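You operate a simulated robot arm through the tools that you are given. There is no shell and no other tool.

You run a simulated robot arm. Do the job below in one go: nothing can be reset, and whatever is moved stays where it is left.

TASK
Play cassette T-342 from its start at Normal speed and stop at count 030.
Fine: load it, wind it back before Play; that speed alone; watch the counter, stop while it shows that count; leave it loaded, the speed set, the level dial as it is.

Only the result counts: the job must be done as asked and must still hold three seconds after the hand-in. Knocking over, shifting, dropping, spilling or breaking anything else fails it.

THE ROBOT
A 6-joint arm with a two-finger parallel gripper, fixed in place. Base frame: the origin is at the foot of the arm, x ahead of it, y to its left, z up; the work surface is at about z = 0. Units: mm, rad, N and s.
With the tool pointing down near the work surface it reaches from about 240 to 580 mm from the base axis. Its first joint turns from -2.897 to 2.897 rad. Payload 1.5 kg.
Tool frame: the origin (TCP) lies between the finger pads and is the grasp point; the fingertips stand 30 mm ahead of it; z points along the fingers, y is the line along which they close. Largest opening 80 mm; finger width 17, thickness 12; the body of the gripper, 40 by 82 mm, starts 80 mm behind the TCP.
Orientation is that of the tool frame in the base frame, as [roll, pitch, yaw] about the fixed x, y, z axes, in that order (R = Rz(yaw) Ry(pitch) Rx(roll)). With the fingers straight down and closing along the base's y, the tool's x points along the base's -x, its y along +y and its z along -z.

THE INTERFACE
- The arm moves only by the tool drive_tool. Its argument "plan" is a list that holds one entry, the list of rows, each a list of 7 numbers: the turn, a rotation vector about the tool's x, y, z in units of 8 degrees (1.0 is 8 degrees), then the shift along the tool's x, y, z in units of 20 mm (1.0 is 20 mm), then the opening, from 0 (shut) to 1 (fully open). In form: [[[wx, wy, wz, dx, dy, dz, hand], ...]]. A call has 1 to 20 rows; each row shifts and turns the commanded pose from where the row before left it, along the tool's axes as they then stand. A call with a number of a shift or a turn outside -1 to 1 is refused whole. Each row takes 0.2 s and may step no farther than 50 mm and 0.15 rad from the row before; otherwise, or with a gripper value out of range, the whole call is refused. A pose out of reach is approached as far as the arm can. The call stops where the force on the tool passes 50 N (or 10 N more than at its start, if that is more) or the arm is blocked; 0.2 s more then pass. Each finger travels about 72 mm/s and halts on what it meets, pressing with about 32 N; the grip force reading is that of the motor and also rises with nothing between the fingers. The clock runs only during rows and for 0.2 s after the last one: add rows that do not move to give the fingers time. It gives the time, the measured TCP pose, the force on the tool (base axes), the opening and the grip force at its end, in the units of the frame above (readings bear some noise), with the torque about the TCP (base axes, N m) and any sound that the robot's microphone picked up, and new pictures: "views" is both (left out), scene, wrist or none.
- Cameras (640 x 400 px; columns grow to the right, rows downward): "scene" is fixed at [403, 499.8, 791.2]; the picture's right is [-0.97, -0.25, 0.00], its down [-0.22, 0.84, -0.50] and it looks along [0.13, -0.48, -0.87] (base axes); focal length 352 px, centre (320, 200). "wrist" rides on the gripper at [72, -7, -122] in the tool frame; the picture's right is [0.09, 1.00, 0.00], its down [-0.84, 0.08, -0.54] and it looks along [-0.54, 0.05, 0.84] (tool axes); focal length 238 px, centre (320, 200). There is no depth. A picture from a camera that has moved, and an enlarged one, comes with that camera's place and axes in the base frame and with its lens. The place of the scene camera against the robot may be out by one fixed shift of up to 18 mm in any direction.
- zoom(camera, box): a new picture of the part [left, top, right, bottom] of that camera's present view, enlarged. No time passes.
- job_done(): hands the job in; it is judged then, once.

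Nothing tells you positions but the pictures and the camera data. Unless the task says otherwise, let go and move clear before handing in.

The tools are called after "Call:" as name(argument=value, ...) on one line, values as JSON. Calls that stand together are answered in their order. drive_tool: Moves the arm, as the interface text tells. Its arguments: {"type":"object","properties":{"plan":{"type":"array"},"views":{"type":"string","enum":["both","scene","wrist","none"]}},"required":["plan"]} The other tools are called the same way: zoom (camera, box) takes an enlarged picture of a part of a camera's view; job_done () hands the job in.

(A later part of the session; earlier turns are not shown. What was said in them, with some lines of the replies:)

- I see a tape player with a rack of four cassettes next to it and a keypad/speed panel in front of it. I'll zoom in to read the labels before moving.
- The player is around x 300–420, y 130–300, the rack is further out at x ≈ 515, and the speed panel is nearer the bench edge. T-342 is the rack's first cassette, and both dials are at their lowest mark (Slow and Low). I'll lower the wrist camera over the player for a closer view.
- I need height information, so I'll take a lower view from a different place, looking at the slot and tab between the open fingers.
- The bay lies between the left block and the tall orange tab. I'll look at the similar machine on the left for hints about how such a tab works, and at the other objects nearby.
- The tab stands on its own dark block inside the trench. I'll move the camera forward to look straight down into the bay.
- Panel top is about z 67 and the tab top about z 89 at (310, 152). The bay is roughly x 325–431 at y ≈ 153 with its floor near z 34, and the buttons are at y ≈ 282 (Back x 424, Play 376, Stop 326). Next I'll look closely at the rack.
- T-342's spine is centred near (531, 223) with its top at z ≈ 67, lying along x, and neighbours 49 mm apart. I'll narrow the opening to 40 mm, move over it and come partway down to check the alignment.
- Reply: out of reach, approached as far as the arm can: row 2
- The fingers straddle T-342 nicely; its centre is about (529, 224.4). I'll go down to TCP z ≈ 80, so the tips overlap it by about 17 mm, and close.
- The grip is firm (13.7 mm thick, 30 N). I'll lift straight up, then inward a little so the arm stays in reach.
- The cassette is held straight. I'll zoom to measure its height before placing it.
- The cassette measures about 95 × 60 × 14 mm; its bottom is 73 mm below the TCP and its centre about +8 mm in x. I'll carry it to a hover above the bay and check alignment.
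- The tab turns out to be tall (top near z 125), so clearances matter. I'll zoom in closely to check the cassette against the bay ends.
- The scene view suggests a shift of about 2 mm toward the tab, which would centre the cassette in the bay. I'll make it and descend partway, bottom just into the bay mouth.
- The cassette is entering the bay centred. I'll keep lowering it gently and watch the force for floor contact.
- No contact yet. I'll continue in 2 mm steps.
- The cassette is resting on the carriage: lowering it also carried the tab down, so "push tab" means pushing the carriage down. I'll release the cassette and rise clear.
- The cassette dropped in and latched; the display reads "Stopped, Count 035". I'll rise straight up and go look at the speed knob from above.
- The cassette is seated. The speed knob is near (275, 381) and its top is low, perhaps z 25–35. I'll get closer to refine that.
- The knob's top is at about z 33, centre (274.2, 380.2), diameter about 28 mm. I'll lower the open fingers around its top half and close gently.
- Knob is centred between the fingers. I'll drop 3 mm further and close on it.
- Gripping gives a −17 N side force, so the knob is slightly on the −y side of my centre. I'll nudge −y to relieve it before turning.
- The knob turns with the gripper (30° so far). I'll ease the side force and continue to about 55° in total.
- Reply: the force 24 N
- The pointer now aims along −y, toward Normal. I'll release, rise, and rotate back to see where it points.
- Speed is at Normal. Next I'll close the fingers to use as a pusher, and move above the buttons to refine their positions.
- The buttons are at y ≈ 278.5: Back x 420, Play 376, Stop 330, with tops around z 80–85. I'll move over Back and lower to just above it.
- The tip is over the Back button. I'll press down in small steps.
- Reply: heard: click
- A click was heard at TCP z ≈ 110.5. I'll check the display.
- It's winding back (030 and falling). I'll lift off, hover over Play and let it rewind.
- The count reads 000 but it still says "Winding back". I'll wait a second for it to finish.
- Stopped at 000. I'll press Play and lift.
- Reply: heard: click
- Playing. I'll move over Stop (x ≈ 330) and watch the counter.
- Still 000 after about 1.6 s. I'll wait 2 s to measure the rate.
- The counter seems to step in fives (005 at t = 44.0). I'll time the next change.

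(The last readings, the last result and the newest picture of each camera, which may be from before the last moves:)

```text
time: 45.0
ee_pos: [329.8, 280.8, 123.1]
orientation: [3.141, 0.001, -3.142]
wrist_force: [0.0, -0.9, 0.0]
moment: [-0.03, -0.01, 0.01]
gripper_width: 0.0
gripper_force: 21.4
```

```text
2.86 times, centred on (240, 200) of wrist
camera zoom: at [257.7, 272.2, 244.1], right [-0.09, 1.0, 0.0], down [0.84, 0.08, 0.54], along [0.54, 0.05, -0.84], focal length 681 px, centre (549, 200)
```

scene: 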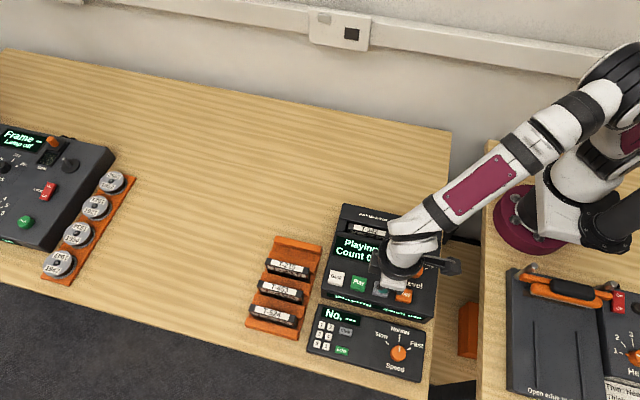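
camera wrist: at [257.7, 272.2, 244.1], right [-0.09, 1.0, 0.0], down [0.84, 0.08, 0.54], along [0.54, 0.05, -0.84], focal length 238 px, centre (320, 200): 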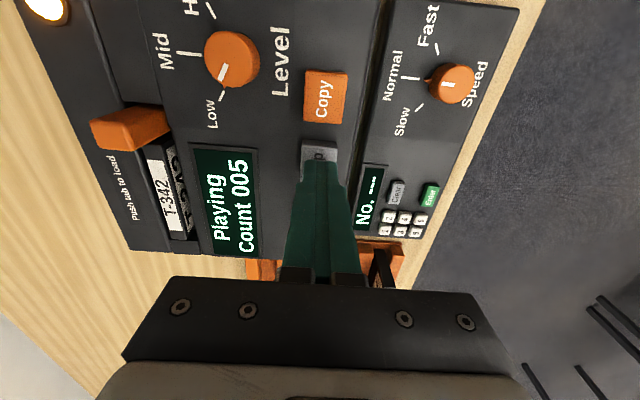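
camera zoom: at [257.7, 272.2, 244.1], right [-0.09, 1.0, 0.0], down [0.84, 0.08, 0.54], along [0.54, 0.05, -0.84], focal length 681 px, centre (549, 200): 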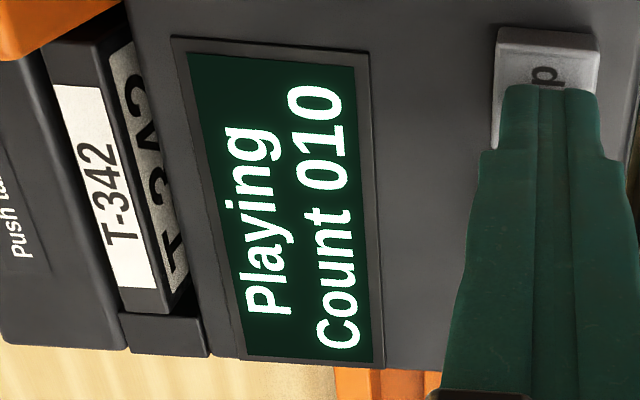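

Call:
drive_tool(plan=[[[0, 0, 0, 0, 0, 0, 0], [0, 0, 0, 0, 0, 0, 0], [0, 0, 0, 0, 0, 0, 0], [0, 0, 0, 0, 0, 0, 0]]], views="none")

Call:
zoom(camera="wrist", box=[180, 130, 300, 270])

```text
time: 46.0
ee_pos: [329.5, 280.1, 123.8]
orientation: [-3.14, 0.0, -3.141]
wrist_force: [0.4, -0.2, -0.2]
moment: [-0.03, -0.02, 0.01]
gripper_width: 0.0
gripper_force: 21.0
```

```text
2.86 times, centred on (240, 200) of wrist
camera zoom: at [257.7, 272.2, 244.1], right [-0.09, 1.0, 0.0], down [0.84, 0.08, 0.54], along [0.54, 0.05, -0.84], focal length 681 px, centre (549, 200)
```

zoom: 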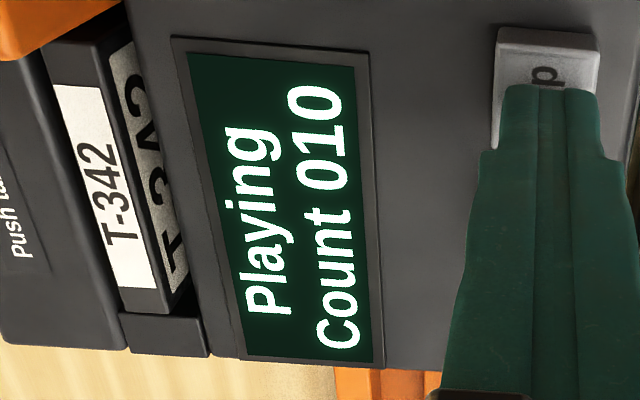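

Call:
drive_tool(plan=[[[0, 0, 0, 0, 0, 0.1, 0], [0, 0, 0, 0, 0, 0, 0], [0, 0, 0, 0, 0, 0, 0], [0, 0, 0, 0, 0, 0, 0]]], views="none")

Call:
zoom(camera="wrist", box=[180, 130, 300, 270])

```text
time: 47.0
ee_pos: [329.3, 279.4, 119.8]
orientation: [3.141, 0.0, 3.141]
wrist_force: [-0.9, 0.3, -0.1]
moment: [0.01, 0.03, -0.01]
gripper_width: 0.0
gripper_force: 20.9
```

```text
2.86 times, centred on (240, 200) of wrist
camera zoom: at [257.6, 272.2, 242.0], right [-0.09, 1.0, 0.0], down [0.84, 0.08, 0.54], along [0.54, 0.05, -0.84], focal length 681 px, centre (549, 200)
```

zoom: 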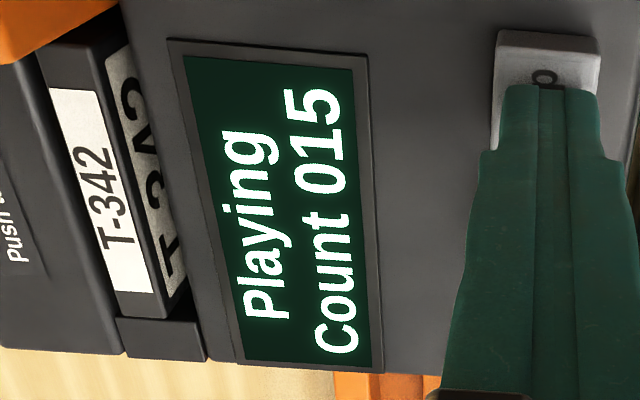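

The period is about 2 s per 5 counts, so 030 should appear around t ≈ 52.5. I'll continue to watch.

Call:
drive_tool(plan=[[[0, 0, 0, 0, 0, 0, 0], [0, 0, 0, 0, 0, 0, 0], [0, 0, 0, 0, 0, 0, 0], [0, 0, 0, 0, 0, 0, 0], [0, 0, 0, 0, 0, 0, 0], [0, 0, 0, 0, 0, 0, 0], [0, 0, 0, 0, 0, 0, 0], [0, 0, 0, 0, 0, 0, 0], [0, 0, 0, 0, 0, 0, 0]]], views="none")

Call:
zoom(camera="wrist", box=[180, 130, 300, 270])

```text
time: 49.0
ee_pos: [329.3, 279.2, 120.6]
orientation: [-3.14, 0.001, -3.14]
wrist_force: [0.2, 0.7, 0.2]
moment: [-0.01, -0.01, -0.01]
gripper_width: 0.0
gripper_force: 21.7
```

```text
2.86 times, centred on (240, 200) of wrist
camera zoom: at [257.6, 272.2, 242.0], right [-0.09, 1.0, 0.0], down [0.84, 0.08, 0.54], along [0.54, 0.05, -0.84], focal length 681 px, centre (549, 200)
```

zoom: 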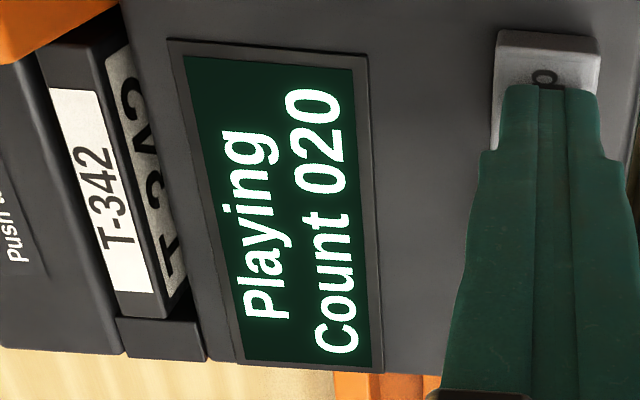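

Call:
drive_tool(plan=[[[0, 0, 0, 0, 0, 0, 0], [0, 0, 0, 0, 0, 0, 0], [0, 0, 0, 0, 0, 0, 0], [0, 0, 0, 0, 0, 0, 0], [0, 0, 0, 0, 0, 0, 0], [0, 0, 0, 0, 0, 0, 0], [0, 0, 0, 0, 0, 0, 0], [0, 0, 0, 0, 0, 0, 0], [0, 0, 0, 0, 0, 0, 0]]], views="none")

Call:
zoom(camera="wrist", box=[180, 130, 300, 270])

```text
time: 51.0
ee_pos: [329.8, 279.8, 121.3]
orientation: [3.141, 0.001, 3.14]
wrist_force: [-0.1, 0.1, 0.5]
moment: [-0.03, 0.01, 0.03]
gripper_width: 0.2
gripper_force: 21.1
```

```text
2.86 times, centred on (240, 200) of wrist
camera zoom: at [257.6, 272.1, 242.0], right [-0.09, 1.0, 0.0], down [0.84, 0.08, 0.54], along [0.54, 0.05, -0.84], focal length 681 px, centre (549, 200)
```

zoom: 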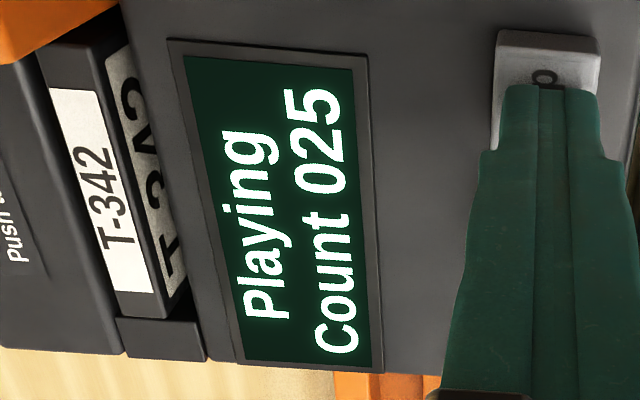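

Call:
drive_tool(plan=[[[0, 0, 0, 0, 0, 0, 0], [0, 0, 0, 0, 0, 0, 0], [0, 0, 0, 0, 0, 0, 0], [0, 0, 0, 0, 0, 0, 0], [0, 0, 0, 0, 0, 0, 0]]], views="none")

Call:
zoom(camera="wrist", box=[180, 130, 300, 270])

```text
time: 52.2
ee_pos: [328.5, 279.4, 121.0]
orientation: [-3.141, 0.0, 3.141]
wrist_force: [0.2, -0.4, -0.7]
moment: [-0.02, 0.02, 0.01]
gripper_width: 0.0
gripper_force: 21.0
```

```text
2.86 times, centred on (240, 200) of wrist
camera zoom: at [257.6, 272.1, 242.0], right [-0.09, 1.0, 0.0], down [0.84, 0.08, 0.54], along [0.54, 0.05, -0.84], focal length 681 px, centre (549, 200)
```

zoom: 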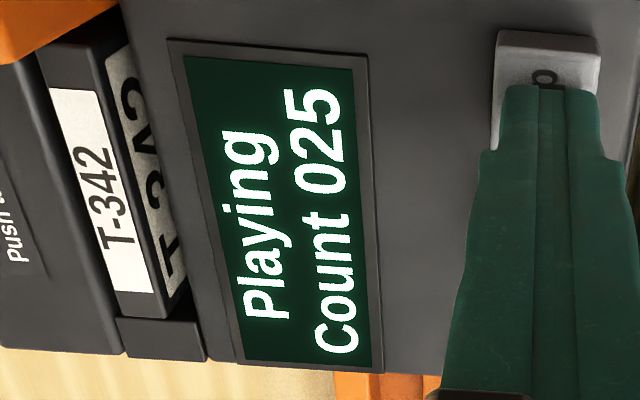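

Call:
drive_tool(plan=[[[0, 0, 0, 0, 0, 0, 0], [0, 0, 0, 0, 0, 0, 0]]], views="none")

Call:
zoom(camera="wrist", box=[180, 130, 300, 270])

```text
time: 52.8
ee_pos: [329.9, 278.8, 120.3]
orientation: [3.141, 0.001, 3.14]
wrist_force: [0.5, -0.3, 0.9]
moment: [0.01, -0.01, 0.04]
gripper_width: 0.2
gripper_force: 21.5
```

```text
2.86 times, centred on (240, 200) of wrist
camera zoom: at [257.6, 272.2, 242.0], right [-0.09, 1.0, 0.0], down [0.84, 0.08, 0.54], along [0.54, 0.05, -0.84], focal length 681 px, centre (549, 200)
```

zoom: 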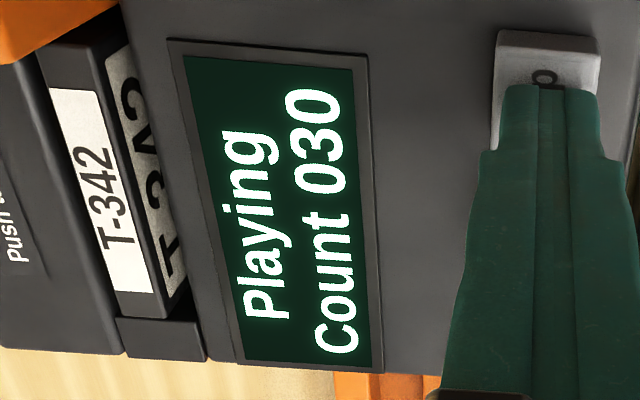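

030 is showing; pressing Stop now.

Call:
drive_tool(plan=[[[0, 0, 0, 0, 0, 0.52, 0], [0, 0, 0, 0, 0, 0.03, 0]]], views="wrist")

```text
time: 53.4
ee_pos: [329.0, 279.1, 109.4]
orientation: [3.139, 0.0, 3.142]
wrist_force: [-1.8, 1.2, 3.3]
moment: [0.04, 0.03, -0.01]
gripper_width: 0.0
gripper_force: 20.8
heard: click
camera wrist: at [257.6, 272.1, 231.2], right [-0.09, 1.0, 0.0], down [0.84, 0.08, 0.54], along [0.54, 0.05, -0.84], focal length 238 px, centre (320, 200)
```

wrist: 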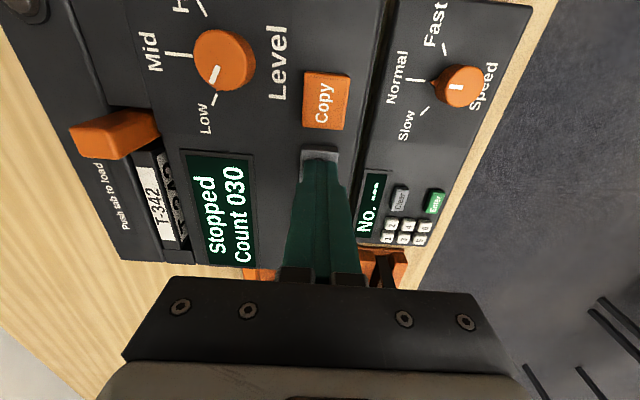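

It shows "Stopped, Count 030". I'll lift straight up, move clear and check everything.

Call:
drive_tool(plan=[[[0, 0, 0, 0, 0, -0.5, 0], [0, 0, 0, 0, 0, -0.8, 0], [0, 0, 0, 0, 0, -1, 0], [0, 0, 0, 0, 0, -1, 0], [0, 0, 0, 0, 0, -1, 0], [0, 0, 0, 0, 0, -1, 0], [0, 0, 0, 0, -1, -1, 0], [0, 0, 0, 0, -1, -1, 0], [0, 0, 0, 0, -1, -1, 0], [0, 0, 0, 0, -1, -1, 0], [0, 0, 0, 0, -1, 0, 0], [0, 0, 0, 0, -1, 0, 0], [0, 0, 0, 0, -1, 0, 0], [0, 0, 0, 0, -1, 0, 0], [0, 0, 0, 0, 0, 0, 0], [0, 0, 0, 0, 0, 0, 0]]])

Call:
zoom(camera="scene", box=[230, 190, 450, 390])

```text
time: 56.8
ee_pos: [329.5, 120.0, 296.9]
orientation: [-3.14, 0.0, 3.141]
wrist_force: [0.3, -0.1, 0.2]
moment: [0.02, 0.01, 0.01]
gripper_width: 0.0
gripper_force: 21.1
camera wrist: at [258.4, 111.9, 417.2], right [-0.09, 1.0, 0.0], down [0.84, 0.08, 0.54], along [0.54, 0.05, -0.84], focal length 238 px, centre (320, 200)
```

scene: 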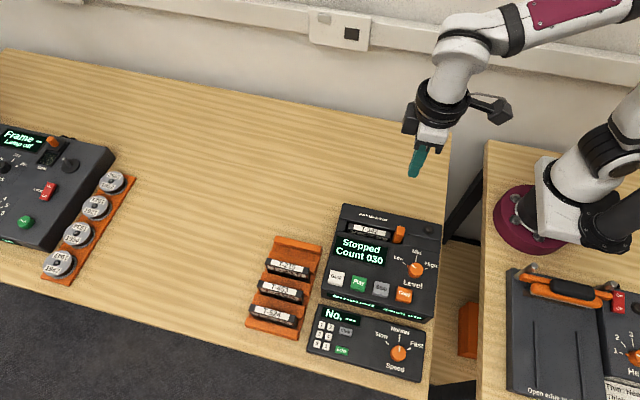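
wrist: 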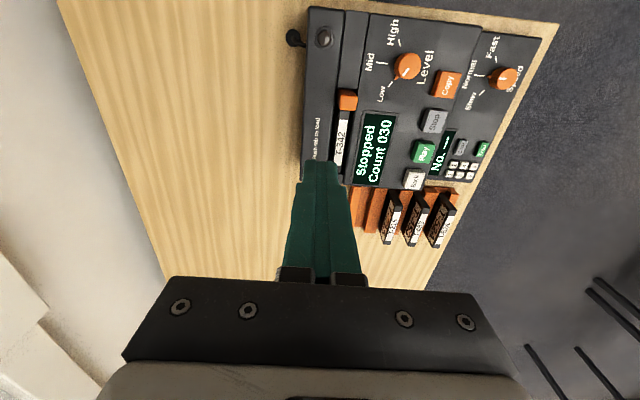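

```text
2.00 times, centred on (340, 290) of scene
camera zoom: at [403.0, 499.8, 791.2], right [-0.97, -0.25, 0.0], down [-0.22, 0.84, -0.5], along [0.13, -0.48, -0.87], focal length 704 px, centre (280, 20)
```

zoom: 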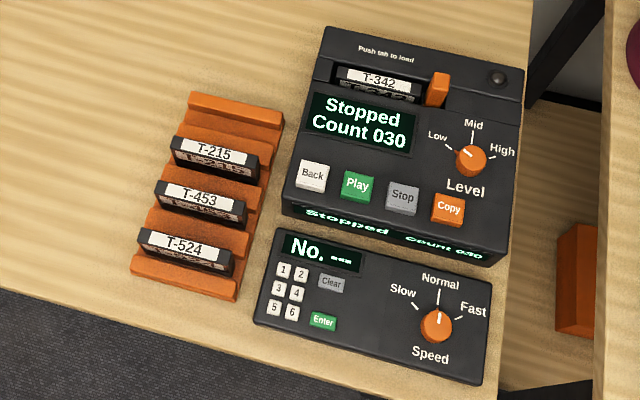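

T-342 is loaded and the player shows "Stopped, Count 030". Speed is at Normal, the level dial is still at Low, and nothing else has moved. The arm is clear, so I'm handing in.

Call:
job_done()

```text
The job is handed in.
```

I loaded cassette T-342, wound it back to 000, played it at Normal speed and pressed Stop while the counter showed 030. After the arm moved clear, the display still read "Stopped, Count 030", and I handed the job in.

- **Cassette:** T-342 is still loaded in the player.
- **Speed dial:** I turned it from Slow to Normal before pressing Play, and it is still there.
- **Level dial:** I didn't touch it; it is still at Low.
- **Everything else:** the other three cassettes and the number keypad look unchanged in the final pictures.

The counter steps in fives at this speed, about 2 seconds per step, so it showed 030 for about 2 seconds. I pressed Stop within that time.
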